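You operate a simulated robot arm through the tools that you are given. There is no shell and no other tool.

You are at the controls of a simulated robot arm. One attempt, no reset.

JOB
Add one more plate to the full spindle and clamp it tight.
Fine: it goes under the dark plate; tight means the red band is hidden.
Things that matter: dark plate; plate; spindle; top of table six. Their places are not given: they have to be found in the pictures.

Only the result counts: the job must be done as asked and must still hold three seconds after the hand-in. Knocking over, shifting, dropping, spilling or breaking anything else fails it.

ROBOT AND FRAMES
A 7-joint arm with a two-finger parallel gripper, fixed in place. Base frame: the origin is at the foot of the arm, x ahead of it, y to its left, z up; the work surface is at about z = 860. Readings come in mm, degrees, newtons and seconds.
With the tool pointing down near the work surface it reaches from about 480 to 920 mm from the base axis. Its first joint turns from -115.0 to 115.0 degrees. Payload 3.91 kg.
The tool frame sits at the grasp point between the pads (the TCP): z along the fingers, y along the line on which they close. The tips reach 30 mm beyond it. The gripper opens to 110 mm. The fingers are 20 mm wide and 10 mm thick; the gripper's body (48 by 112 mm) begins 55 mm behind the TCP.
Orientation is that of the tool frame in the base frame, as a unit quaternion [x, y, z, w]. With the fingers straight down and closing along the base's y, the tool's x points along the base's -x, its y along +y and its z along -z.

CONTROLS
- The arm moves only by the tool send_rows. Its argument "plan" is a list of rows, each a list of 7 numbers: the shift along the base's x, y, z in mm, then the turn, a rotation vector about the base's x, y, z in degrees, then the finger opening in mm, from 0 to 110. In form: [[x, y, z, ax, ay, az, jaw], ...]. A call has 1 to 20 rows; each row shifts and turns the commanded pose from where the row before left it. Rows are played at 5 a second. More than 50 mm and 8.6 degrees between two rows, or a gripper value outside its range, and nothing of the call is played. A pose out of reach is approached as far as the arm can. The call stops where the force on the tool passes 60 N (or 10 N more than at its start, if that is more) or the arm is blocked; 0.2 s more then pass. Each finger travels about 153 mm/s and halts on what it meets, pressing with about 45 N; the grip force reading is that of the motor and also rises with nothing between the fingers. The clock runs only during rows and for 0.2 s after the last one: add rows that do not move to give the fingers time. It gives the time, the measured TCP pose, the force on the tool (base axes), the opening and the grip force at its end, in the units of the frame above (readings bear some noise), with the torque about the TCP (base axes, N m) and any sound that the robot's microphone picked up.
- Cameras (640 x 400 px; columns grow to the right, rows downward): "scene" is fixed at [220.5, 651.5, 1518.6]; the picture's right is [-0.80, -0.60, 0.00], its down [-0.37, 0.50, -0.78] and it looks along [0.47, -0.63, -0.62] (base axes); focal length 304 px, centre (320, 200). "wrist" rides on the gripper at [72, 17, -103] in the tool frame; the picture's right is [-0.23, 0.97, 0.00], its down [-0.76, -0.18, -0.62] and it looks along [-0.61, -0.14, 0.78] (tool axes); focal length 222 px, centre (320, 200).
- get_image(camera): a new picture of that camera. The clock stands still meanwhile.
- raise_lower(by): slides the trunk up (or, below 0, down) by that many mm; the arm rides with it, the base frame stays. It gives what a move gives, with no picture.
- measure_at(camera, pixels): for up to 12 pixels [column, row] of the newest picture of that camera ("zoom" is the newest enlarged one), the place [x, y, z] in the base frame of the surface seen there, good to about 3 mm. The clock stands still meanwhile.
- zoom(camera, box): a new picture of the part [left, top, right, bottom] of that camera's present view, enlarged. The clock stands still meanwhile.
- sign_off(): hands the job in; it is judged then, once.

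Open the gripper and draw the arm clear of the work before you hand the job in, unless the task says otherwise.

The tools are called by a JSON object that holds its "api" and its "payload". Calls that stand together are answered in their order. send_rows: Moves the arm, as the interface text tells. Its arguments: {"type":"object","properties":{"plan":{"type":"array"}},"required":["plan"]} The other tools are called the same way: raise_lower (by) slides the trunk up or down; get_image (camera) takes a picture; measure_at (camera, pixels) gives the place of the surface under pixels of a picture; zoom (camera, box) takes an enlarged picture of a part of a camera's view; sign_off () hands the job in.

At the start:

```text
time_s: 0.0
tcp_pos: [349.5, 331.0, 1305.5]
tcp_rot: [-0.001, 1.0, 0.001, 0.001]
ft_force: [-0.6, -0.3, -0.3]
wrist_torque: [-0.05, -0.01, 0.0]
opening: 109.9
finger_force: 0.0
trunk travel left (down, up): [-775.0, 215.0]
```

scene: 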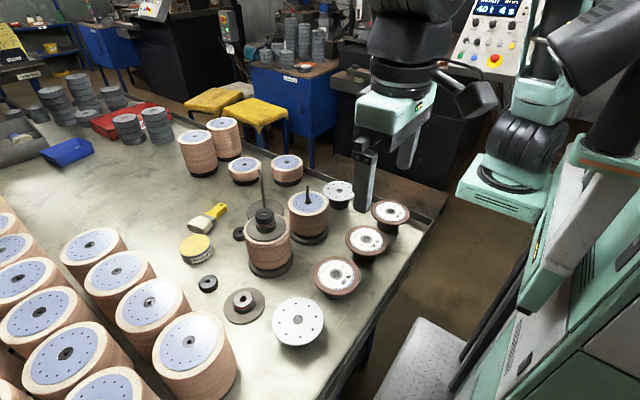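
wrist: 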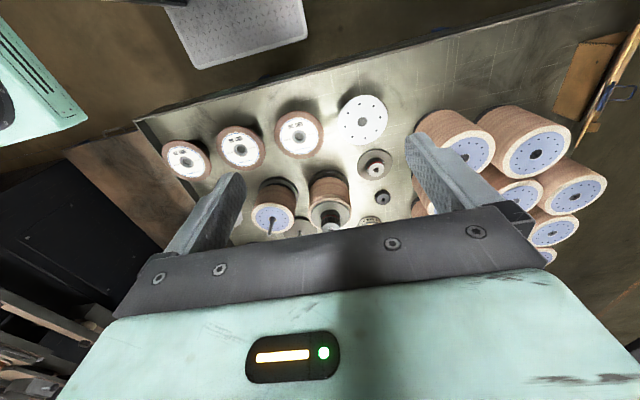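

I'll start with enlarged views of the spindle area around scene pixel (290, 230) to identify the parts.

{"api": "zoom", "payload": {"camera": "scene", "box": [170, 170, 350, 350]}}

{"api": "zoom", "payload": {"camera": "scene", "box": [220, 140, 420, 300]}}

{"api": "zoom", "payload": {"camera": "scene", "box": [0, 0, 320, 200]}}

```text
2.22 times, centred on (260, 260) of scene
```

zoom: 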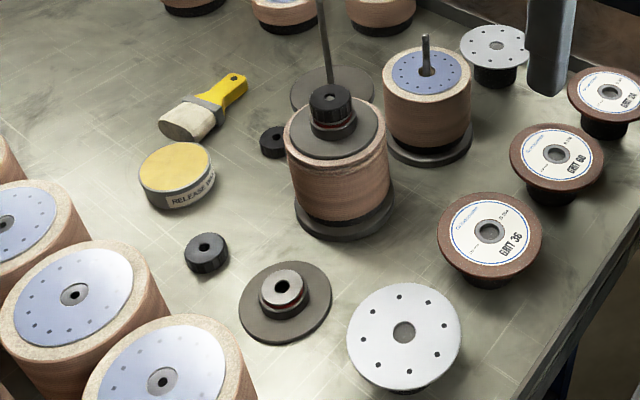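

```text
2.50 times, centred on (320, 220) of scene
```

zoom: 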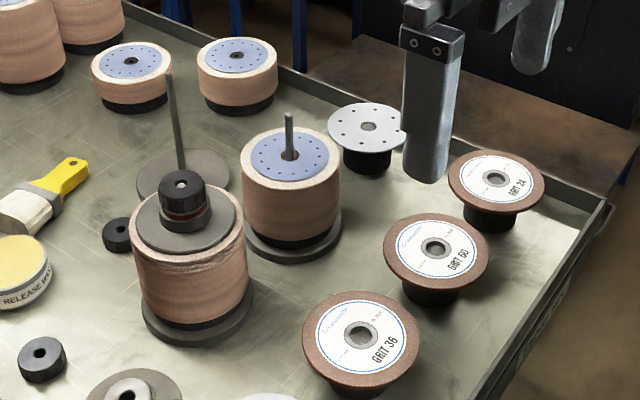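

```text
2.00 times, centred on (160, 100) of scene
```

zoom: 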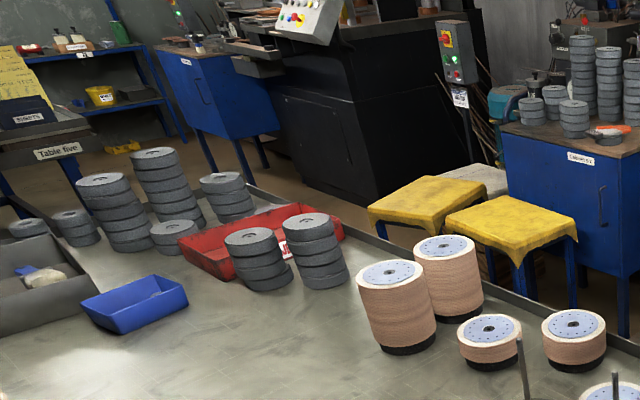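

The full spindle seems to be the one at scene (268,225), with a dark flange plus knob and a red band. I'll look closer at it and at the candidate plates.

{"api": "zoom", "payload": {"camera": "scene", "box": [235, 170, 335, 285]}}

{"api": "zoom", "payload": {"camera": "scene", "box": [250, 195, 286, 250]}}

{"api": "zoom", "payload": {"camera": "scene", "box": [190, 265, 340, 360]}}

{"api": "zoom", "payload": {"camera": "scene", "box": [300, 170, 430, 300]}}

{"api": "zoom", "payload": {"camera": "wrist", "box": [140, 80, 440, 250]}}

```text
3.48 times, centred on (285, 228) of scene
```

zoom: 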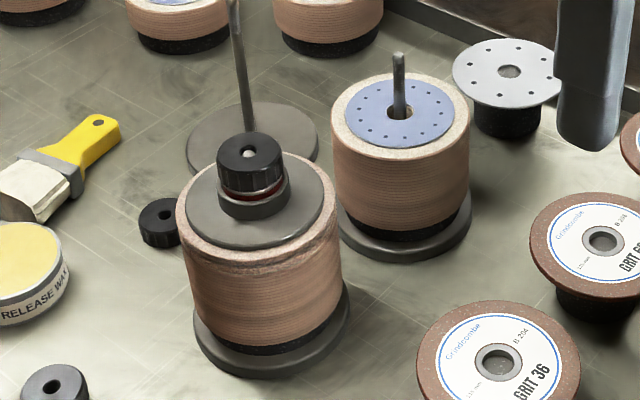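

```text
7.27 times, centred on (268, 222) of scene
```

zoom: 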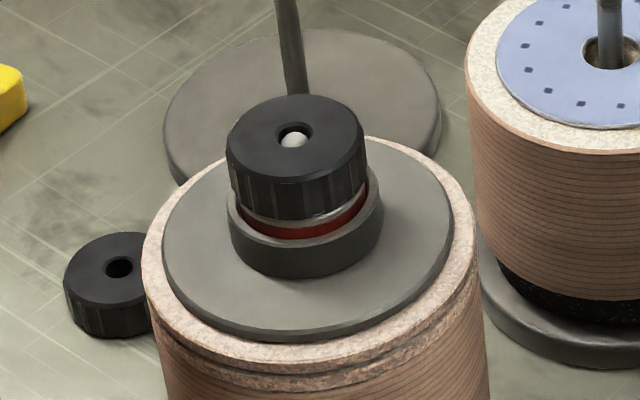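

```text
4.21 times, centred on (265, 312) of scene
```

zoom: 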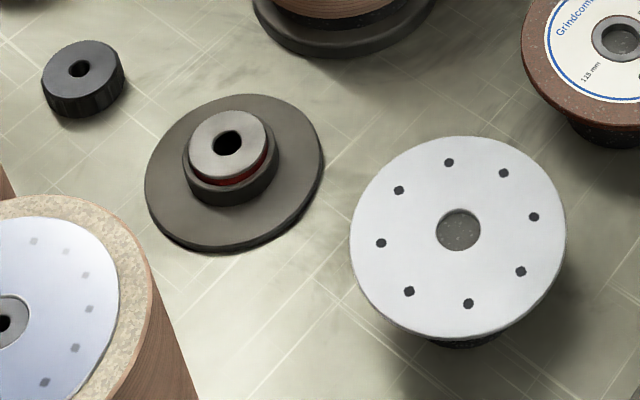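

```text
3.08 times, centred on (365, 235) of scene
```

zoom: 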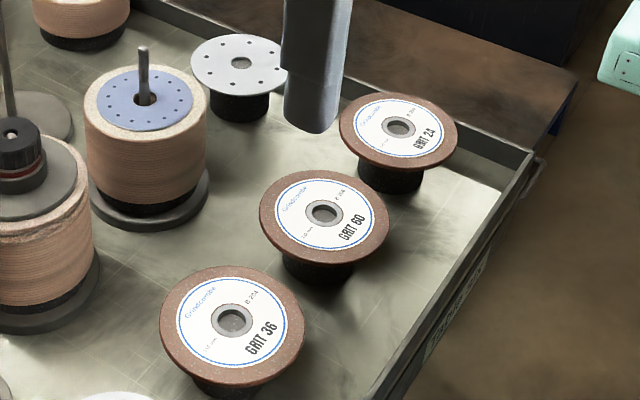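

```text
2.13 times, centred on (290, 165) of wrist
```

zoom: 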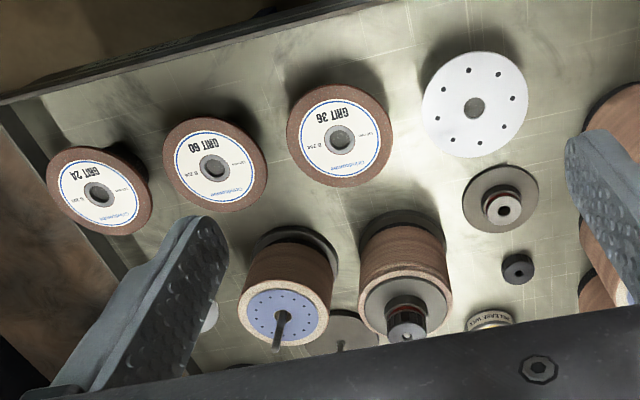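

The dark flange with red band sits under the knurled nut at (268,218). I'll measure the geometry of the nut, flange, spindle tip, stack and both white plates.

{"api": "get_image", "payload": {"camera": "scene"}}

{"api": "measure_at", "payload": {"camera": "scene", "pixels": [[266, 214], [266, 224], [268, 231], [252, 232], [280, 240], [268, 240], [268, 262], [270, 270], [298, 323], [275, 326], [322, 322], [298, 300]]}}

{"api": "measure_at", "payload": {"camera": "scene", "pixels": [[298, 344], [332, 184], [338, 184], [324, 186], [336, 200], [338, 205], [243, 295], [243, 316], [207, 281], [238, 231], [320, 370], [338, 275]]}}

{"api": "zoom", "payload": {"camera": "scene", "box": [260, 280, 340, 360]}}

{"api": "zoom", "payload": {"camera": "scene", "box": [315, 165, 365, 215]}}

{"api": "zoom", "payload": {"camera": "scene", "box": [280, 170, 340, 250]}}

```text
taken
```

scene: 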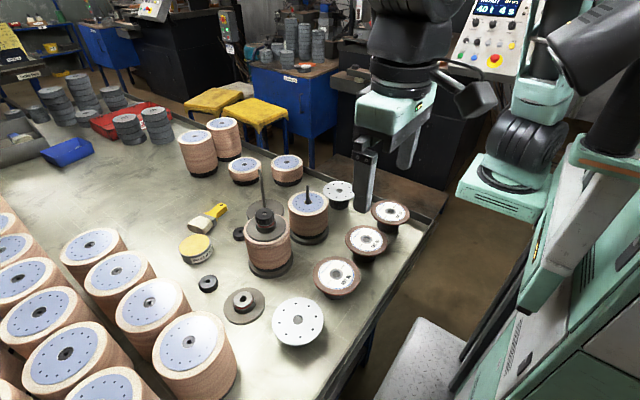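

```text
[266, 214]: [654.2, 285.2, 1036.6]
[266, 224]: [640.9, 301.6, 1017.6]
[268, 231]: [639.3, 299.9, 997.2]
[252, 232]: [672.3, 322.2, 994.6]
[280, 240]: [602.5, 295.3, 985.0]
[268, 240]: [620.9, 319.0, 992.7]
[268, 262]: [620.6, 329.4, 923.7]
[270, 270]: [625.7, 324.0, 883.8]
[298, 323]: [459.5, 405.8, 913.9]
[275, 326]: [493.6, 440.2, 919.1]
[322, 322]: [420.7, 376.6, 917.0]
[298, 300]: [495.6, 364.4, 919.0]
```

```text
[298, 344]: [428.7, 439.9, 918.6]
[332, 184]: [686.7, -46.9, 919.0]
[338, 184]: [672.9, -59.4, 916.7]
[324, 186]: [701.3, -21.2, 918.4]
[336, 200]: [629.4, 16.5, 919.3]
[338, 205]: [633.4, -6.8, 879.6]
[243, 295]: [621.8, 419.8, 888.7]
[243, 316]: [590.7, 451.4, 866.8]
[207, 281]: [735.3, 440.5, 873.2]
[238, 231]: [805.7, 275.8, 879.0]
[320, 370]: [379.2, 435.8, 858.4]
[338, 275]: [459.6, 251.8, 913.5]
```

```text
5.00 times, centred on (300, 320) of scene
```

zoom: 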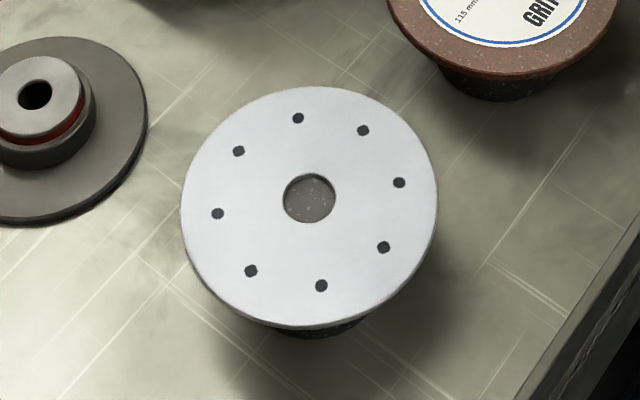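

```text
8.00 times, centred on (340, 190) of scene
```

zoom: 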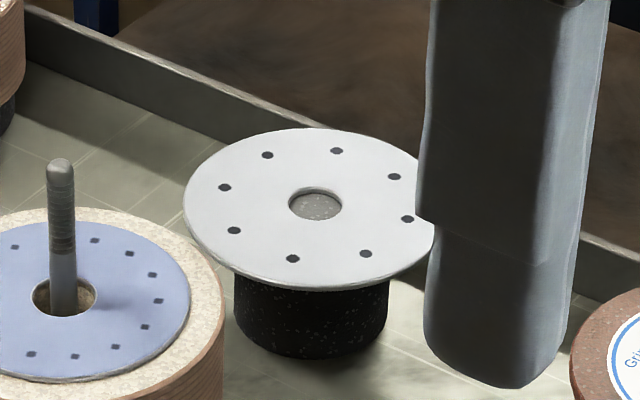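

```text
5.00 times, centred on (310, 210) of scene
```

zoom: 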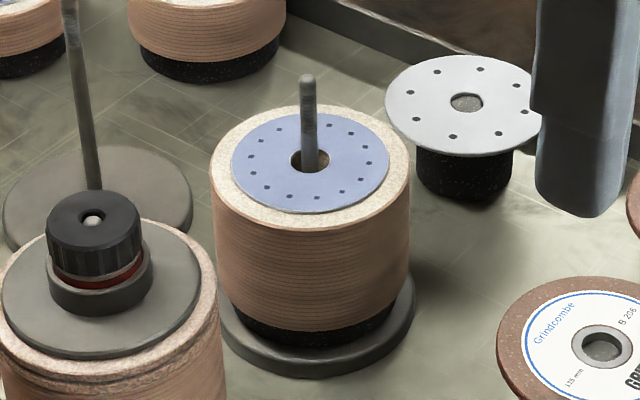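

I'll read the labels and signs and look at the stack sides, to decide what counts as a "plate".

{"api": "zoom", "payload": {"camera": "scene", "box": [0, 10, 60, 90]}}

{"api": "zoom", "payload": {"camera": "scene", "box": [310, 255, 365, 300]}}

{"api": "zoom", "payload": {"camera": "scene", "box": [340, 195, 415, 260]}}

{"api": "zoom", "payload": {"camera": "scene", "box": [240, 220, 300, 285]}}

{"api": "zoom", "payload": {"camera": "scene", "box": [340, 210, 440, 400]}}

{"api": "zoom", "payload": {"camera": "scene", "box": [170, 110, 310, 190]}}

{"api": "zoom", "payload": {"camera": "scene", "box": [0, 200, 240, 400]}}

```text
5.00 times, centred on (30, 50) of scene
```

zoom: 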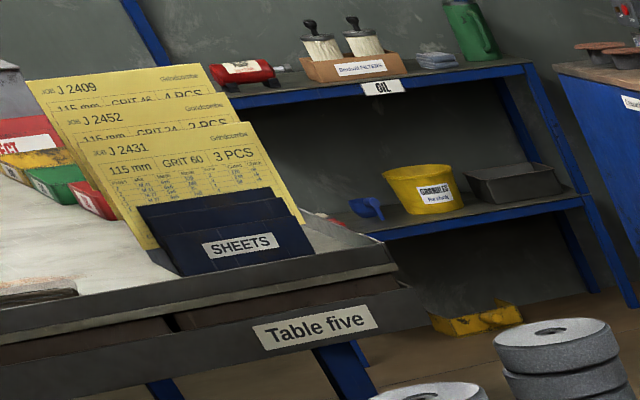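

```text
8.89 times, centred on (338, 278) of scene
```

zoom: 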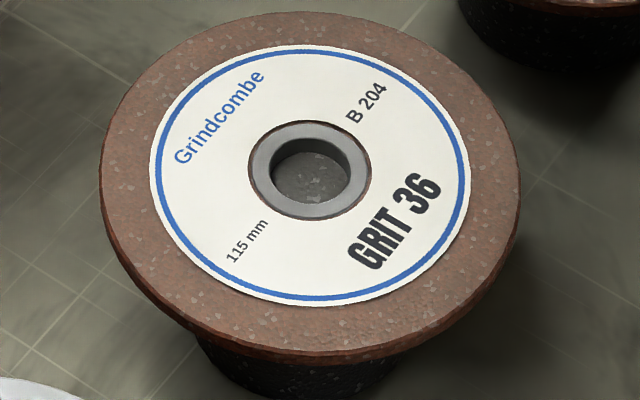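

```text
6.15 times, centred on (378, 228) of scene
```

zoom: 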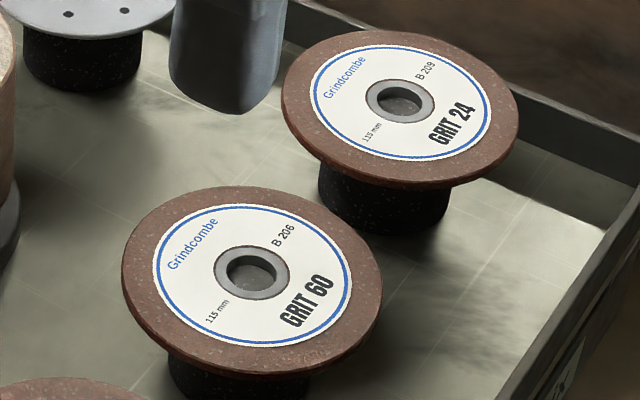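

```text
6.15 times, centred on (270, 252) of scene
```

zoom: 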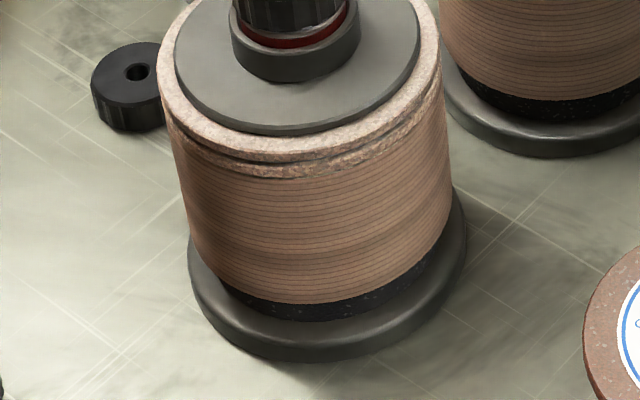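

```text
2.11 times, centred on (390, 305) of scene
```

zoom: 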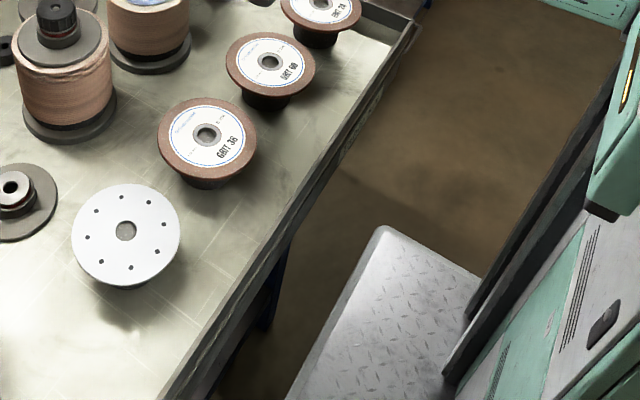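

```text
4.57 times, centred on (240, 150) of scene
```

zoom: 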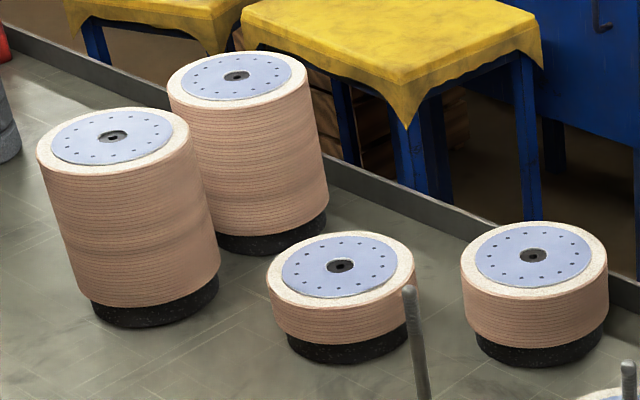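

```text
2.00 times, centred on (120, 300) of scene
```

zoom: 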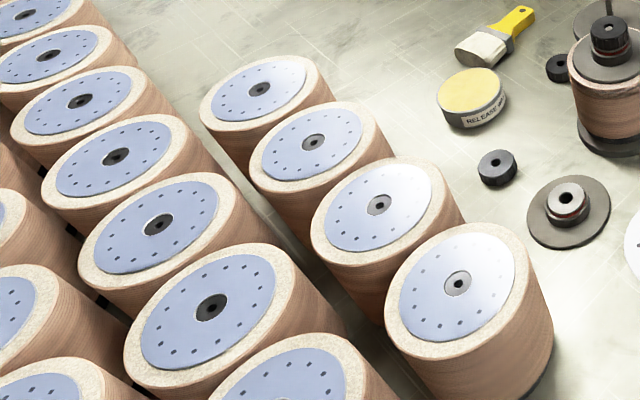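

No sheet mentions plates, so I take the bare white plates with eight holes as the "plates", since the GRIT discs are wheels. I'll measure the nut, flange and plate rims through zoomed pictures.

{"api": "zoom", "payload": {"camera": "scene", "box": [250, 195, 286, 250]}}

{"api": "measure_at", "payload": {"camera": "zoom", "pixels": [[294, 140], [232, 140], [361, 140], [296, 100], [296, 172], [296, 210], [296, 228], [296, 246], [296, 270], [235, 212], [378, 200], [300, 315]]}}

{"api": "measure_at", "payload": {"camera": "zoom", "pixels": [[168, 240], [446, 230], [300, 330], [300, 342], [148, 240], [472, 240], [280, 380], [300, 365], [320, 240], [350, 215], [268, 221], [110, 265]]}}

{"api": "zoom", "payload": {"camera": "scene", "box": [260, 280, 340, 360]}}

{"api": "measure_at", "payload": {"camera": "zoom", "pixels": [[310, 195], [288, 200], [333, 200], [310, 176], [310, 220], [184, 200], [434, 200], [310, 92], [300, 322], [297, 118], [320, 285], [300, 332]]}}

```text
7.27 times, centred on (268, 222) of scene
```

zoom: 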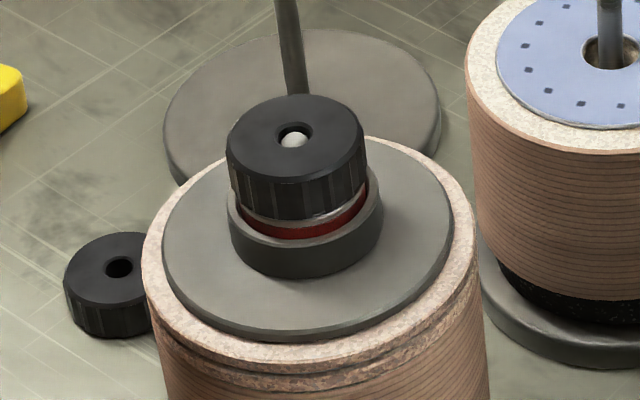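

```text
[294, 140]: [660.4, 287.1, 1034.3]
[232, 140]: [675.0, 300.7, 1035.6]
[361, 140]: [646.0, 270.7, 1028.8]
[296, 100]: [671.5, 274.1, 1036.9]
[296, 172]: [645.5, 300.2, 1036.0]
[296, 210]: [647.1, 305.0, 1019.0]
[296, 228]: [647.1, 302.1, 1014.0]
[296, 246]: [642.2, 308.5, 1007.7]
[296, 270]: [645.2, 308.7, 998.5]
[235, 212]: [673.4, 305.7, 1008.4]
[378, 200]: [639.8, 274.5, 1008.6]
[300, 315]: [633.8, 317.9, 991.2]
```

```text
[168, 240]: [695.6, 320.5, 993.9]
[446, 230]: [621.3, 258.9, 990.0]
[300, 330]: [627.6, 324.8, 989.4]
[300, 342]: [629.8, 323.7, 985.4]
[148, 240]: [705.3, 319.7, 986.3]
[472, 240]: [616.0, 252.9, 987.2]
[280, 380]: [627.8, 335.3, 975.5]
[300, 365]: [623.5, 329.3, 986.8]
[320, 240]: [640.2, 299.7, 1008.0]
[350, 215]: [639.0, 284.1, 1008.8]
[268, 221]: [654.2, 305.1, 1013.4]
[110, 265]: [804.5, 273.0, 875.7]
```

```text
5.00 times, centred on (300, 320) of scene
```

zoom: 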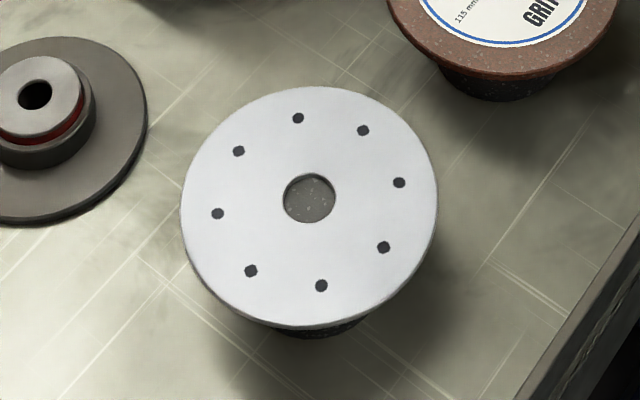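

```text
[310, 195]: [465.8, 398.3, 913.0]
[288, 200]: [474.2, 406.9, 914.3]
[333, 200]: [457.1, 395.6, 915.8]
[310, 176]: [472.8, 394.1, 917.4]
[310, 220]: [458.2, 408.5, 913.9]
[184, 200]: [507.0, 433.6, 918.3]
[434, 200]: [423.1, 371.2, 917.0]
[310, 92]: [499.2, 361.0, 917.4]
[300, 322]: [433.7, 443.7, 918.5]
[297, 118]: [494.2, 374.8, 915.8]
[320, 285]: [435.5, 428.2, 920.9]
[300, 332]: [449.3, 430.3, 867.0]
```

Plate A's rim points give a centre near (465,402) and a diameter of about 105 mm. I'll probe free table areas and neighbours for parking spots.

{"api": "measure_at", "payload": {"camera": "scene", "pixels": [[235, 340], [250, 350], [238, 375], [190, 345], [216, 330], [285, 290], [300, 280], [265, 290], [260, 375], [245, 303], [228, 290], [262, 305]]}}

{"api": "measure_at", "payload": {"camera": "scene", "pixels": [[315, 275], [360, 276], [308, 200], [309, 190], [345, 240], [367, 240], [300, 245], [325, 238], [272, 277], [248, 268], [294, 262], [320, 375]]}}

{"api": "zoom", "payload": {"camera": "wrist", "box": [300, 80, 460, 240]}}

```text
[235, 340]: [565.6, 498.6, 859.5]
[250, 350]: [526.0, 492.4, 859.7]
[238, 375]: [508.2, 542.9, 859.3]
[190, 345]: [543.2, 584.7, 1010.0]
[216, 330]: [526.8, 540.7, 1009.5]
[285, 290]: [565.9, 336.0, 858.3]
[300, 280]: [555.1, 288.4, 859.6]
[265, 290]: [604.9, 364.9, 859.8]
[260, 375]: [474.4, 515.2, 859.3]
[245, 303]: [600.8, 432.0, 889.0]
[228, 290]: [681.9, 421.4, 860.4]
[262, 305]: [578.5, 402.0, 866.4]
```

```text
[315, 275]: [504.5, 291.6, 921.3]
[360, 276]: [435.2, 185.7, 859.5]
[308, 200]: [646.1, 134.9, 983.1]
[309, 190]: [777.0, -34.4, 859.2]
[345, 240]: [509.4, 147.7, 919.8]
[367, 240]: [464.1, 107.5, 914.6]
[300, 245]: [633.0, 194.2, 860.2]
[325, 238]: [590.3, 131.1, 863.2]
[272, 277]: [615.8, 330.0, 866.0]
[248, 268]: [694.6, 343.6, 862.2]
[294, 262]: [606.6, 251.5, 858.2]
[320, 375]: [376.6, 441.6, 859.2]
```

```text
2.50 times, centred on (380, 160) of wrist
```

zoom: 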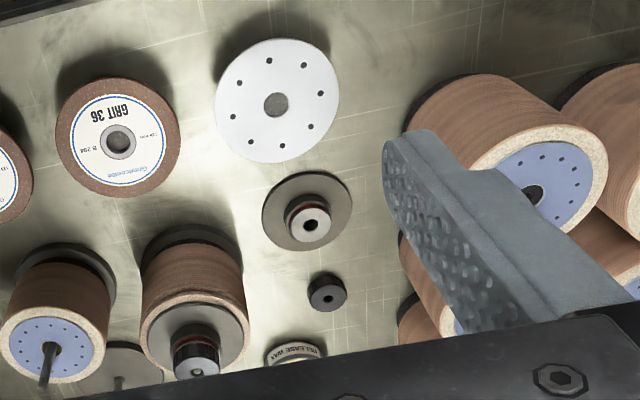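

Free spots: the dark plate can go near (550,342) and the nut near (550,237). I'll move above the spindle nut at about (659.5, 286.5) for a closer look.

{"api": "send_rows", "payload": {"plan": [[38.75, -5.56, -15, 0, 0, 0, 110], [38.75, -5.56, -15, 0, 0, 0, 110], [38.75, -5.56, -15, 0, 0, 0, 110], [38.75, -5.56, -15, 0, 0, 0, 110], [38.75, -5.56, -15, 0, 0, 0, 110], [38.75, -5.56, -15, 0, 0, 0, 110], [38.75, -5.56, -15, 0, 0, 0, 110], [38.75, -5.56, -15, 0, 0, 0, 110], [0, 0, -15, 0, 0, 0, 110], [0, 0, -15, 0, 0, 0, 110]]}}

{"api": "get_image", "payload": {"camera": "wrist"}}

{"api": "get_image", "payload": {"camera": "scene"}}

```text
time_s: 2.2
tcp_pos: [660.4, 286.8, 1153.7]
tcp_rot: [0.0, 1.0, 0.0, 0.0]
ft_force: [1.0, -0.1, 0.4]
wrist_torque: [0.01, 0.0, -0.01]
opening: 110.1
finger_force: 0.0
trunk travel left (down, up): [-775.0, 215.0]
```

```text
taken
```

wrist: 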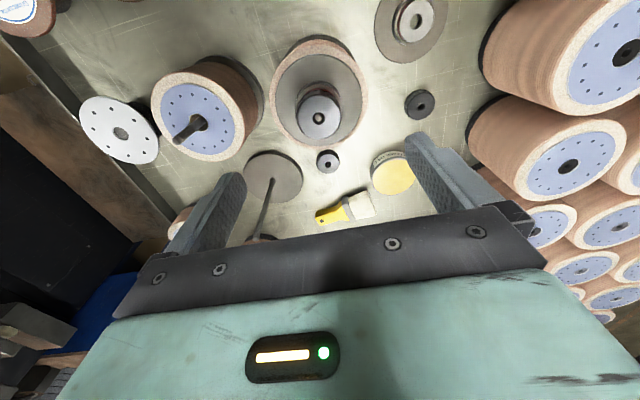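

```text
taken
```

scene: 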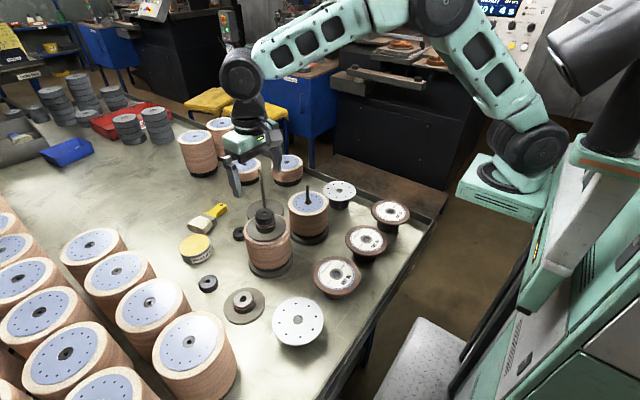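

The wrist view shows the nut at (320,115) and the bare rod near (268,210). I'll zoom for precise measurements.

{"api": "zoom", "payload": {"camera": "wrist", "box": [260, 30, 380, 180]}}

{"api": "measure_at", "payload": {"camera": "wrist", "pixels": [[319, 117], [301, 117], [338, 118], [319, 101], [319, 134], [273, 182], [262, 238], [272, 100], [365, 100], [317, 55], [330, 161], [189, 140]]}}

```text
2.67 times, centred on (320, 105) of wrist
```

zoom: 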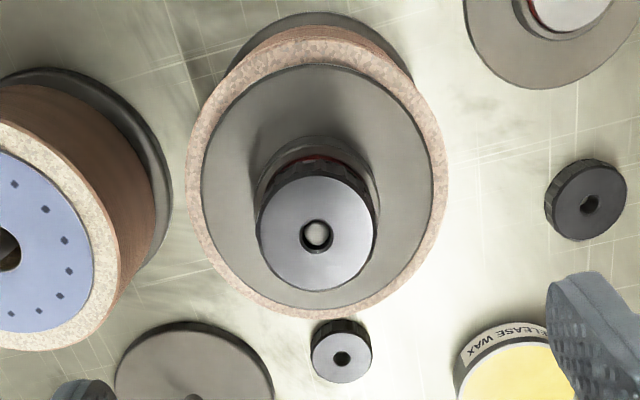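

```text
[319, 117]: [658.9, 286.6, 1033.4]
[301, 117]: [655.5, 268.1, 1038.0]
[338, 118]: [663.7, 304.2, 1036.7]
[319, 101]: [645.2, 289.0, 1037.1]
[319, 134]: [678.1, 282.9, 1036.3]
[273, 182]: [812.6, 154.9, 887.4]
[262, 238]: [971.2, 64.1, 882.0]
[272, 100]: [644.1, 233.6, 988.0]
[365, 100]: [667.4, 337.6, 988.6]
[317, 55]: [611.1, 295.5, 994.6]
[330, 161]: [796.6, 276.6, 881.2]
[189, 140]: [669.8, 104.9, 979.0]
```

Nut centre is about (660, 286.3), spanning z 1012–1036 and 44 mm wide. I'll lower with the jaw at 70 to put the tips at about z 1015, close on the nut, and read forces.

{"api": "send_rows", "payload": {"plan": [[0, 0, -35, 0, 0, 0, 70], [0, 0, -35, 0, 0, 0, 70], [0, -0.5, -25, 0, 0, 0, 70], [0, 0, -13, 0, 0, 0, 70], [0, 0, 0, 0, 0, 0, 70]]}}

{"api": "get_image", "payload": {"camera": "wrist"}}

{"api": "zoom", "payload": {"camera": "scene", "box": [235, 170, 300, 250]}}

```text
time_s: 3.4
tcp_pos: [659.5, 286.2, 1047.3]
tcp_rot: [0.0, 1.0, 0.0, 0.0]
ft_force: [0.7, 0.1, -0.6]
wrist_torque: [0.04, 0.0, 0.0]
opening: 70.3
finger_force: 0.1
trunk travel left (down, up): [-775.0, 215.0]
```

```text
taken
```

wrist: 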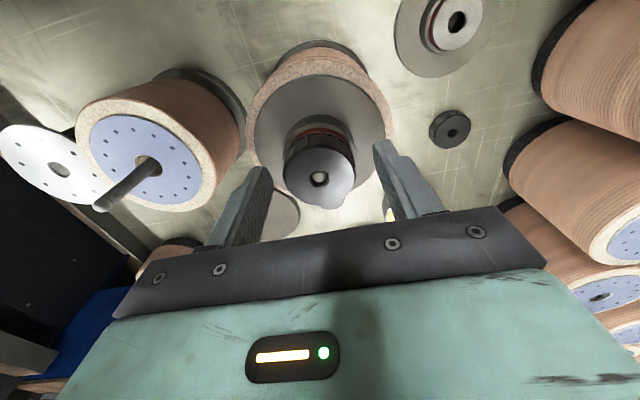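

```text
5.00 times, centred on (268, 210) of scene
```

zoom: 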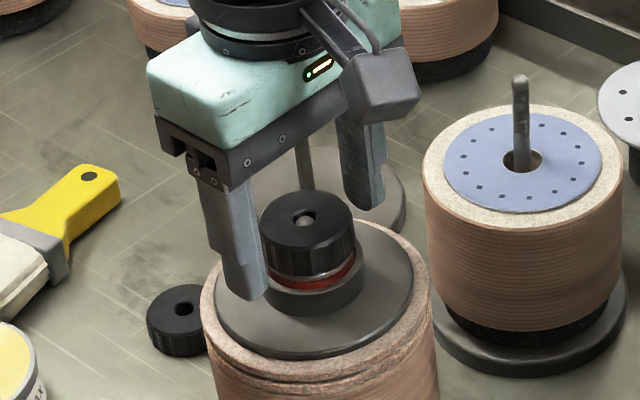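

The fingers straddle the nut nicely. I'll drop 3 mm more and close on the nut.

{"api": "send_rows", "payload": {"plan": [[0, 0, -2.5, 0, 0, 0, 70], [0, 0, 0, 0, 0, 0, 50], [0, 0, 0, 0, 0, 0, 36], [0, 0, 0, 0, 0, 0, 36], [0, 0, 0, 0, 0, 0, 36]]}}

```text
time_s: 4.6
tcp_pos: [659.5, 285.1, 1043.7]
tcp_rot: [0.0, 1.0, 0.0, 0.001]
ft_force: [-1.0, -2.9, 0.5]
wrist_torque: [-0.04, -0.02, 0.02]
opening: 44.8
finger_force: 44.8
trunk travel left (down, up): [-775.0, 215.0]
```

Gripped at 44.8 mm. Now I'll try unscrewing counter-clockwise 40 degrees and watch torque and force.

{"api": "send_rows", "payload": {"plan": [[0, 0, 0, 0, 0, 8, 36], [0, 0, 0, 0, 0, 8, 36], [0, 0, 0, 0, 0, 8, 36], [0, 0, 0, 0, 0, 8, 36], [0, 0, 0, 0, 0, 8, 36]]}}

{"api": "zoom", "payload": {"camera": "scene", "box": [235, 170, 300, 250]}}

```text
time_s: 5.8
tcp_pos: [659.8, 284.6, 1043.3]
tcp_rot: [-0.343, 0.939, 0.0, 0.0]
ft_force: [-6.8, -6.9, 0.8]
wrist_torque: [-0.22, 0.19, 0.0]
opening: 44.8
finger_force: 44.2
trunk travel left (down, up): [-775.0, 215.0]
```

```text
5.00 times, centred on (268, 210) of scene
```

zoom: 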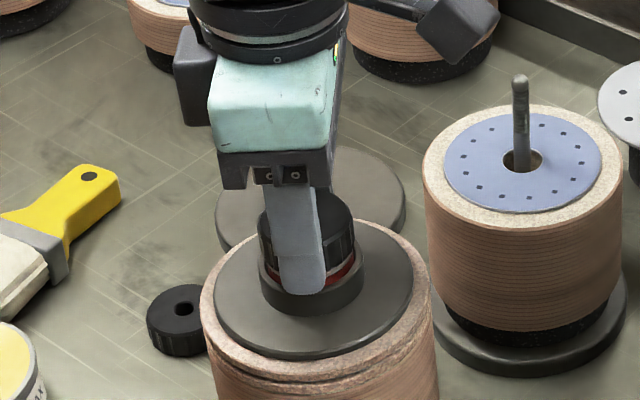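

Rotation went with almost no torque. I'll test whether the nut is threaded by a small lift of 2 mm.

{"api": "send_rows", "payload": {"plan": [[0, 0, 1, 0, 0, 0, 36], [0, 0, 1, 0, 0, 0, 36], [0, 0, 0, 0, 0, 0, 36]]}}

```text
time_s: 6.6
tcp_pos: [660.1, 284.3, 1045.7]
tcp_rot: [-0.342, 0.94, 0.0, -0.001]
ft_force: [-4.0, -3.8, -13.7]
wrist_torque: [-0.05, 0.04, 0.03]
opening: 44.8
finger_force: 45.0
trunk travel left (down, up): [-775.0, 215.0]
```

Downward force of 13.7 N while the tool rose about 2 mm; I'll look whether the nut moved or the fingers slipped.

{"api": "zoom", "payload": {"camera": "scene", "box": [240, 180, 300, 240]}}

{"api": "zoom", "payload": {"camera": "wrist", "box": [250, 80, 400, 250]}}

```text
6.67 times, centred on (270, 210) of scene
```

zoom: 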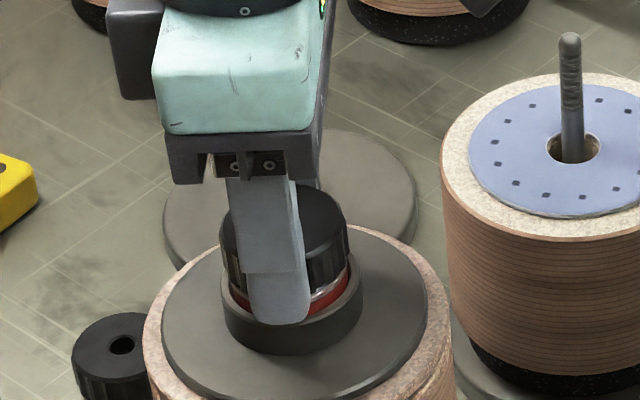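

```text
2.35 times, centred on (325, 165) of wrist
```

zoom: 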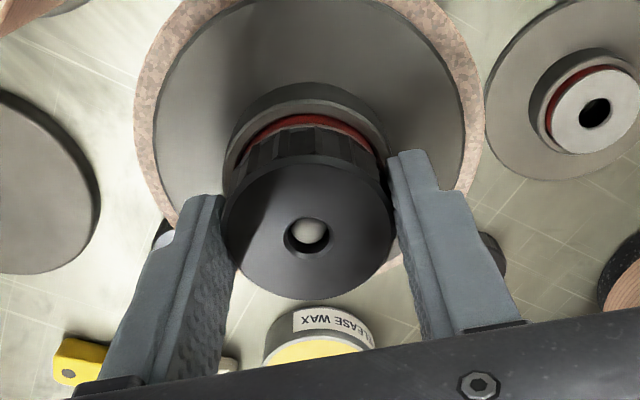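

The nut appears held by thread. I'll continue unscrewing counter-clockwise with the current small lift and watch the vertical force.

{"api": "send_rows", "payload": {"plan": [[0, -0.5, 0, 0, 0, 8, 36], [0, -0.5, 0, 0, 0, 8, 36], [0, 0, 0, 0, 0, 8, 36], [0, 0, 0, 0, 0, 8, 36], [0, 0, 0, 0, 0, 8, 36], [0, 0, 0, 0, 0, 8, 36], [0, 0, 0, 0, 0, 8, 36], [0, 0, 0, 0, 0, 8, 36]]}}

{"api": "zoom", "payload": {"camera": "wrist", "box": [250, 80, 400, 250]}}

```text
time_s: 8.4
tcp_pos: [660.7, 285.1, 1046.2]
tcp_rot: [0.789, -0.615, 0.0, 0.0]
ft_force: [-2.2, 2.2, -19.1]
wrist_torque: [0.05, -0.03, 0.02]
opening: 45.0
finger_force: 45.1
trunk travel left (down, up): [-775.0, 215.0]
```

```text
2.35 times, centred on (325, 165) of wrist
```

zoom: 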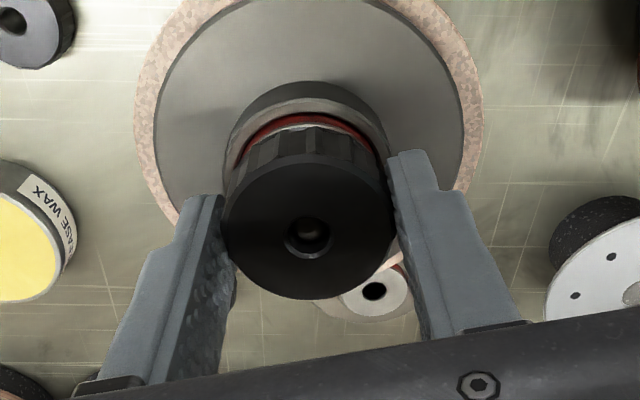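

I'll check from the scene camera how high the nut bottom is now against the hub.

{"api": "zoom", "payload": {"camera": "scene", "box": [250, 195, 286, 250]}}

```text
7.27 times, centred on (268, 222) of scene
```

zoom: 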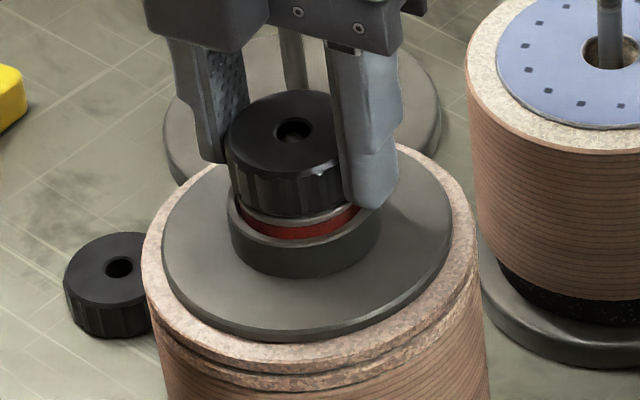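

The nut has risen about 1–2 mm and the band widens, so it is unscrewing. I'll keep turning without lifting to learn the pitch from the vertical force.

{"api": "send_rows", "payload": {"plan": [[0, 0, 0, 0, 0, 8, 36], [0, 0, 0, 0, 0, 8, 36], [0, 0, 0, 0, 0, 8, 36], [0, 0, 0, 0, 0, 8, 36], [0, 0, 0, 0, 0, 8, 36], [0, 0, 0, 0, 0, 8, 36], [0, 0, 0, 0, 0, 8, 36], [0, 0, 0, 0, 0, 8, 36]]}}

{"api": "zoom", "payload": {"camera": "scene", "box": [250, 195, 286, 250]}}

{"api": "zoom", "payload": {"camera": "wrist", "box": [250, 80, 400, 250]}}

```text
time_s: 10.2
tcp_pos: [661.1, 285.3, 1046.9]
tcp_rot: [0.995, -0.103, 0.0, 0.001]
ft_force: [2.2, 2.4, -7.7]
wrist_torque: [0.05, -0.03, 0.01]
opening: 45.0
finger_force: 45.3
trunk travel left (down, up): [-775.0, 215.0]
```

```text
7.27 times, centred on (268, 222) of scene
```

zoom: 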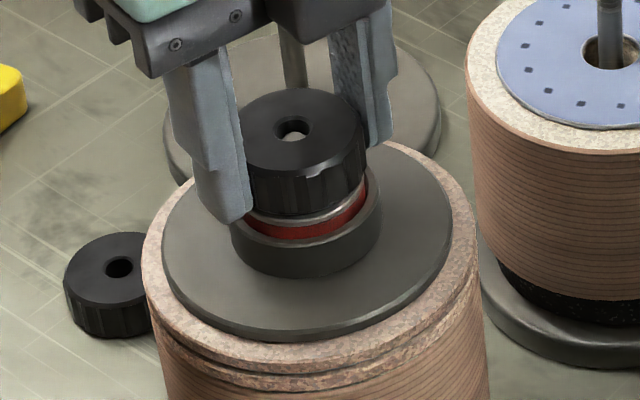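

```text
2.35 times, centred on (325, 165) of wrist
```

zoom: 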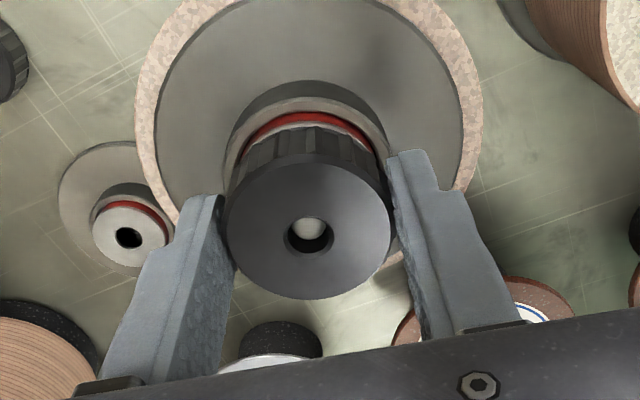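

The vertical force relaxed from −19 to −7.7 N over 64°, suggesting about 4 mm/rev pitch. Continuing with a matching lift.

{"api": "send_rows", "payload": {"plan": [[0, 0, 0.09, 0, 0, 8, 36], [0, 0, 0.09, 0, 0, 8, 36], [0, 0, 0.09, 0, 0, 8, 36], [0, 0, 0.09, 0, 0, 8, 36], [0, 0, 0.09, 0, 0, 8, 36], [0, 0, 0.09, 0, 0, 8, 36], [0, 0, 0.09, 0, 0, 8, 36], [0, 0, 0.09, 0, 0, 8, 36], [0, 0, 0.09, 0, 0, 8, 36], [0, 0, 0.09, 0, 0, 8, 36]]}}

{"api": "zoom", "payload": {"camera": "scene", "box": [250, 195, 286, 250]}}

```text
time_s: 12.4
tcp_pos: [660.4, 284.9, 1046.9]
tcp_rot: [0.828, 0.561, 0.0, 0.0]
ft_force: [5.1, 7.0, 1.3]
wrist_torque: [0.49, -0.11, 0.0]
opening: 44.7
finger_force: 45.1
trunk travel left (down, up): [-775.0, 215.0]
```

```text
7.27 times, centred on (268, 222) of scene
```

zoom: 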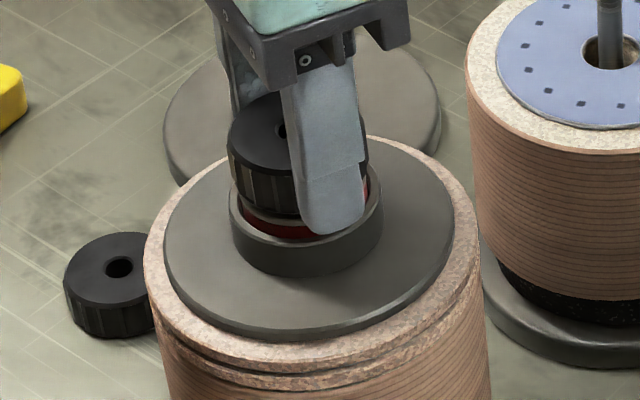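

Lateral forces alternate with the turn, so the nut is held slightly off-centre along tool x. I'll open and re-centre on the averaged axis (about 660.3, 285.5), then grip again.

{"api": "send_rows", "payload": {"plan": [[0, 0, 0, 0, 0, 0, 56], [0, 0, 0, 0, 0, 0, 60], [0, 0, 0, 0, 0, 0, 60]]}}

{"api": "zoom", "payload": {"camera": "wrist", "box": [250, 80, 400, 250]}}

{"api": "measure_at", "payload": {"camera": "zoom", "pixels": [[232, 225], [390, 225], [310, 160], [310, 292], [308, 235]]}}

```text
time_s: 13.2
tcp_pos: [660.3, 285.4, 1046.9]
tcp_rot: [0.829, 0.559, 0.001, -0.001]
ft_force: [0.4, 0.8, 0.3]
wrist_torque: [0.0, 0.03, -0.01]
opening: 59.9
finger_force: 0.1
trunk travel left (down, up): [-775.0, 215.0]
```

```text
2.35 times, centred on (325, 165) of wrist
```

zoom: 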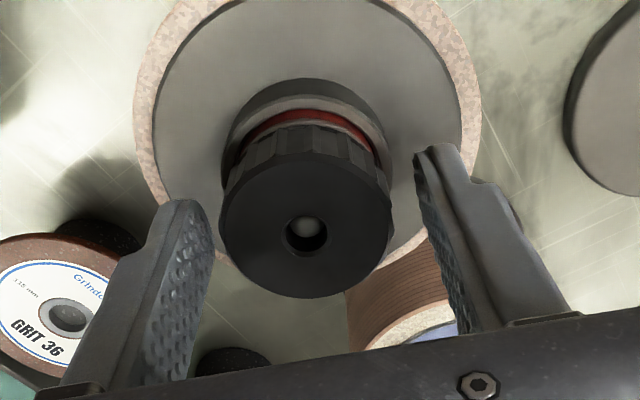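

```text
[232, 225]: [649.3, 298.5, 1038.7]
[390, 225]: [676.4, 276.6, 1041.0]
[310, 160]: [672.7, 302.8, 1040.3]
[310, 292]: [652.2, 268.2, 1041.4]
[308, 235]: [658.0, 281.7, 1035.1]
```

Nut top is now at about z 1040 with the centre consistent with TCP (660.3, 285.4). I'll grip again and continue turning, watching for a joint limit.

{"api": "send_rows", "payload": {"plan": [[0.3, 0, 1, 0, 0, 0, 36], [0, 0, 0, 0, 0, 0, 36], [0, 0, 0, 0, 0, 0, 36], [0, 0, 0.1, 0, 0, 8, 36], [0, 0, 0.1, 0, 0, 8, 36], [0, 0, 0.1, 0, 0, 8, 36], [0, 0, 0.1, 0, 0, 8, 36], [0, 0, 0.1, 0, 0, 8, 36], [0, 0, 0.1, 0, 0, 8, 36], [0, 0, 0.1, 0, 0, 8, 36], [0, 0, 0.1, 0, 0, 8, 36]]}}

```text
time_s: 15.6
tcp_pos: [658.9, 284.4, 1049.3]
tcp_rot: [0.788, 0.615, -0.001, 0.0]
ft_force: [-6.7, 3.2, -4.4]
wrist_torque: [0.09, 0.21, 0.0]
opening: 44.8
finger_force: 45.3
out of reach, approached as far as the arm can: row 5, 6, 7, 8, 9, 10, 11
trunk travel left (down, up): [-775.0, 215.0]
```

The joint limit shows up at about +256°. I'll open, raise a little, and rotate back clockwise with the jaw open.

{"api": "send_rows", "payload": {"plan": [[0, 0, 0, 0, 0, 0, 60], [0, 0, 0, 0, 0, 0, 64], [0, 0, 0, 0, 0, -8.5, 64], [0, 0, 0, 0, 0, -8.5, 64], [0, 0, 0, 0, 0, -8.5, 64], [0, 0, 0, 0, 0, -8.5, 64], [0, 0, 0, 0, 0, -8.5, 64], [0, 0, 0, 0, 0, -8.5, 64], [0, 0, 0, 0, 0, -8.5, 64], [0, 0, 0, 0, 0, -8.5, 64], [0, 0, 0, 0, 0, -8.5, 64], [0, 0, 0, 0, 0, -8.5, 64]]}}

```text
time_s: 18.2
tcp_pos: [660.2, 284.2, 1049.9]
tcp_rot: [0.997, -0.081, 0.0, 0.0]
ft_force: [0.1, 1.9, 0.1]
wrist_torque: [-0.01, 0.0, 0.0]
opening: 64.2
finger_force: 0.0
trunk travel left (down, up): [-775.0, 215.0]
```

Now at θ≈171° with commands tracking; I continue rotating back with the jaw open.

{"api": "send_rows", "payload": {"plan": [[0, 0, 0, 0, 0, -8.5, 64], [0, 0, 0, 0, 0, -8.5, 64], [0, 0, 0, 0, 0, -8.5, 64], [0, 0, 0, 0, 0, -8.5, 64], [0, 0, 0, 0, 0, -8.5, 64], [0, 0, 0, 0, 0, -8.5, 64], [0, 0, 0, 0, 0, -8.5, 64], [0, 0, 0, 0, 0, -8.5, 64], [0, 0, 0, 0, 0, -8.5, 64], [0, 0, 0, 0, 0, -8.5, 64], [0, 0, 0, 0, 0, -8.5, 64], [0, 0, 0, 0, 0, -8.5, 64], [0, 0, 0, 0, 0, -8.5, 64], [0, 0, 0, 0, 0, -8.5, 64], [0, 0, 0, 0, 0, -8.5, 64], [0, 0, 0, 0, 0, -8.5, 64], [0, 0, 0, 0, 0, -8.5, 64], [0, 0, 0, 0, 0, -8.5, 64], [0, 0, 0, 0, 0, -8.5, 64], [0, 0, 0, 0, 0, -8.5, 64]]}}

{"api": "get_image", "payload": {"camera": "wrist"}}

{"api": "zoom", "payload": {"camera": "scene", "box": [250, 195, 286, 250]}}

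```text
time_s: 22.4
tcp_pos: [659.4, 285.0, 1050.1]
tcp_rot: [-0.008, 1.0, -0.001, 0.0]
ft_force: [-0.8, -0.7, -0.9]
wrist_torque: [0.02, 0.0, 0.02]
opening: 64.0
finger_force: 0.1
trunk travel left (down, up): [-775.0, 215.0]
```

```text
taken
```

wrist: 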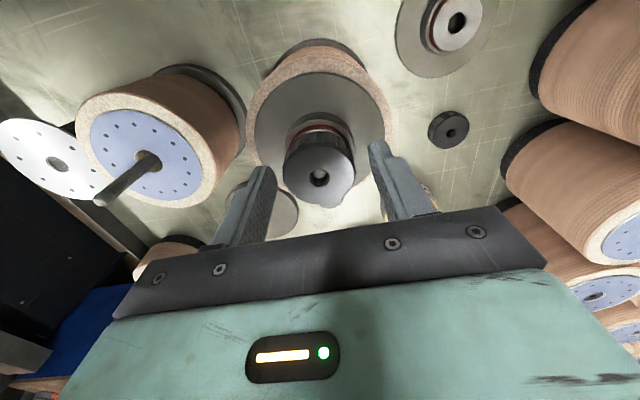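

```text
7.27 times, centred on (268, 222) of scene
```

zoom: 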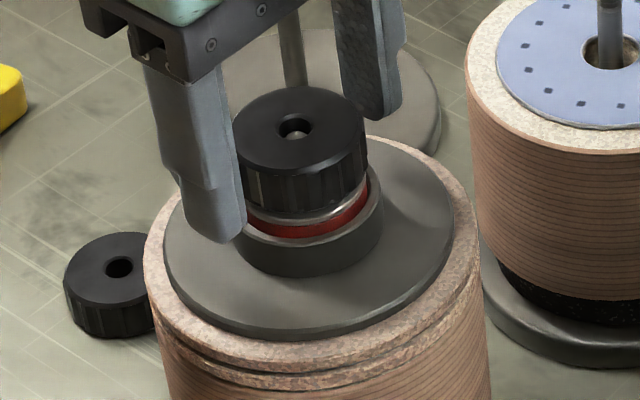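

Nut top has risen about 4 mm (row 96→86), so the pitch is about 6 mm/rev. I'll rotate further back to use the full wrist range.

{"api": "send_rows", "payload": {"plan": [[0.6, 0, 0, 0, 0, -8.5, 64], [0, 0, 0, 0, 0, -8.5, 64], [0, 0, 0, 0, 0, -8.5, 64], [0, 0, 0, 0, 0, -8.5, 64], [0, 0, 0, 0, 0, -8.5, 64], [0, 0, 0, 0, 0, -8.5, 64], [0, 0, 0, 0, 0, -8.5, 64], [0, 0, 0, 0, 0, -8.5, 64], [0, 0, 0, 0, 0, -8.5, 64], [0, 0, 0, 0, 0, -8.5, 64]]}}

```text
time_s: 24.6
tcp_pos: [660.7, 284.4, 1050.3]
tcp_rot: [0.671, 0.742, 0.0, 0.001]
ft_force: [0.3, 0.4, 0.1]
wrist_torque: [0.01, 0.03, 0.01]
opening: 64.0
finger_force: 0.1
trunk travel left (down, up): [-775.0, 215.0]
```

θ≈−84°, all reachable. I'll lower 2 mm, centre y, grip and turn counter-clockwise with ~0.13 mm lift per row.

{"api": "send_rows", "payload": {"plan": [[-0.2, 0.7, -2.5, 0, 0, 0, 50], [0, 0, 0, 0, 0, 0, 36], [0, 0, 0, 0, 0, 0, 36], [0, 0, 0.13, 0, 0, 8.5, 36], [0, 0, 0.13, 0, 0, 8.5, 36], [0, 0, 0.13, 0, 0, 8.5, 36], [0, 0, 0.13, 0, 0, 8.5, 36], [0, 0, 0.13, 0, 0, 8.5, 36], [0, 0, 0.13, 0, 0, 8.5, 36], [0, 0, 0.13, 0, 0, 8.5, 36], [0, 0, 0.13, 0, 0, 8.5, 36], [0, 0, 0.13, 0, 0, 8.5, 36], [0, 0, 0.13, 0, 0, 8.5, 36]]}}

```text
time_s: 27.4
tcp_pos: [660.3, 285.3, 1048.0]
tcp_rot: [-0.01, 1.0, 0.0, 0.0]
ft_force: [-9.9, -7.2, 0.7]
wrist_torque: [-0.22, 0.33, -0.01]
opening: 44.4
finger_force: 44.7
trunk travel left (down, up): [-775.0, 215.0]
```

Lateral force is now (−9.9, −7.2) N; I'll shift the command slightly toward it to relieve, then read.

{"api": "send_rows", "payload": {"plan": [[-0.6, -0.5, 0, 0, 0, 0, 36], [0, 0, 0, 0, 0, 0, 36]]}}

```text
time_s: 28.0
tcp_pos: [661.5, 285.9, 1047.8]
tcp_rot: [-0.009, 1.0, 0.0, 0.0]
ft_force: [-6.5, -8.1, 1.0]
wrist_torque: [-0.16, 0.24, 0.02]
opening: 44.5
finger_force: 44.9
trunk travel left (down, up): [-775.0, 215.0]
```

Working out the offset, the axis seems to be near (660.3, 283.9). I'll reopen, shift there, and regrip at θ≈0 where the jaw centres y itself.

{"api": "send_rows", "payload": {"plan": [[0, 0, 0, 0, 0, 0, 60], [0.7, -0.8, 0, 0, 0, 0, 60], [0, 0, 0, 0, 0, 0, 60], [0, 0, 0, 0, 0, 0, 60]]}}

{"api": "send_rows", "payload": {"plan": [[0, 0, 0, 0, 0, 0, 36], [0, 0, 0, 0, 0, 0, 36], [0, 0, 0, 0, 0, 0, 36]]}}

{"api": "send_rows", "payload": {"plan": [[0, 0, 0.13, 0, 0, 8.5, 36], [0, 0, 0.13, 0, 0, 8.5, 36], [0, 0, 0.13, 0, 0, 8.5, 36], [0, 0, 0.13, 0, 0, 8.5, 36], [0, 0, 0.13, 0, 0, 8.5, 36]]}}

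```text
time_s: 29.0
tcp_pos: [661.5, 284.2, 1047.8]
tcp_rot: [-0.009, 1.0, 0.0, 0.0]
ft_force: [0.1, -0.3, -0.5]
wrist_torque: [0.0, 0.01, 0.01]
opening: 60.0
finger_force: 0.0
trunk travel left (down, up): [-775.0, 215.0]
```

```text
time_s: 29.8
tcp_pos: [660.1, 284.6, 1048.0]
tcp_rot: [-0.008, 1.0, 0.001, 0.0]
ft_force: [0.3, 2.6, 0.1]
wrist_torque: [0.08, -0.03, 0.01]
opening: 44.6
finger_force: 45.1
trunk travel left (down, up): [-775.0, 215.0]
```

```text
time_s: 31.0
tcp_pos: [661.1, 282.8, 1048.2]
tcp_rot: [-0.372, 0.928, 0.0, -0.001]
ft_force: [-0.4, 1.2, -0.7]
wrist_torque: [0.03, 0.0, 0.0]
opening: 44.6
finger_force: 45.5
trunk travel left (down, up): [-775.0, 215.0]
```

Lateral forces are now about 1 N. Continuing the unscrewing.

{"api": "send_rows", "payload": {"plan": [[0, 0.1, 0.13, 0, 0, 8.5, 36], [0, 0, 0.13, 0, 0, 8.5, 36], [0, 0, 0.13, 0, 0, 8.5, 36], [0, 0, 0.13, 0, 0, 8.5, 36], [0, 0, 0.13, 0, 0, 8.5, 36], [0, 0, 0.13, 0, 0, 8.5, 36], [0, 0, 0.13, 0, 0, 8.5, 36], [0, 0, 0.13, 0, 0, 8.5, 36], [0, 0, 0.13, 0, 0, 8.5, 36], [0, 0, 0.13, 0, 0, 8.5, 36], [0, 0, 0.13, 0, 0, 8.5, 36], [0, 0, 0.13, 0, 0, 8.5, 36]]}}

{"api": "zoom", "payload": {"camera": "scene", "box": [250, 195, 286, 250]}}

```text
time_s: 33.6
tcp_pos: [659.4, 284.4, 1049.5]
tcp_rot: [0.955, -0.295, 0.0, 0.001]
ft_force: [-1.3, 2.5, -0.4]
wrist_torque: [0.08, 0.05, -0.02]
opening: 44.4
finger_force: 45.1
trunk travel left (down, up): [-775.0, 215.0]
```

```text
7.27 times, centred on (268, 222) of scene
```

zoom: 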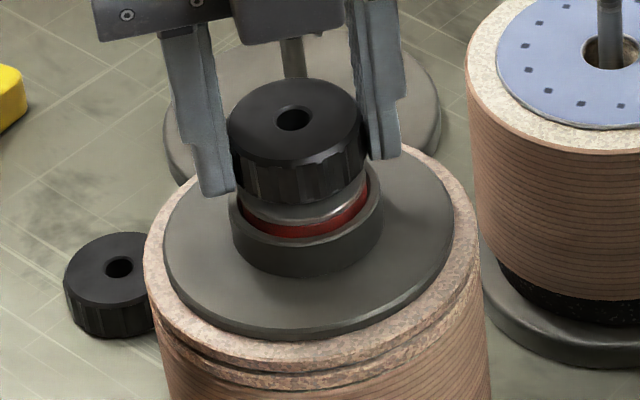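

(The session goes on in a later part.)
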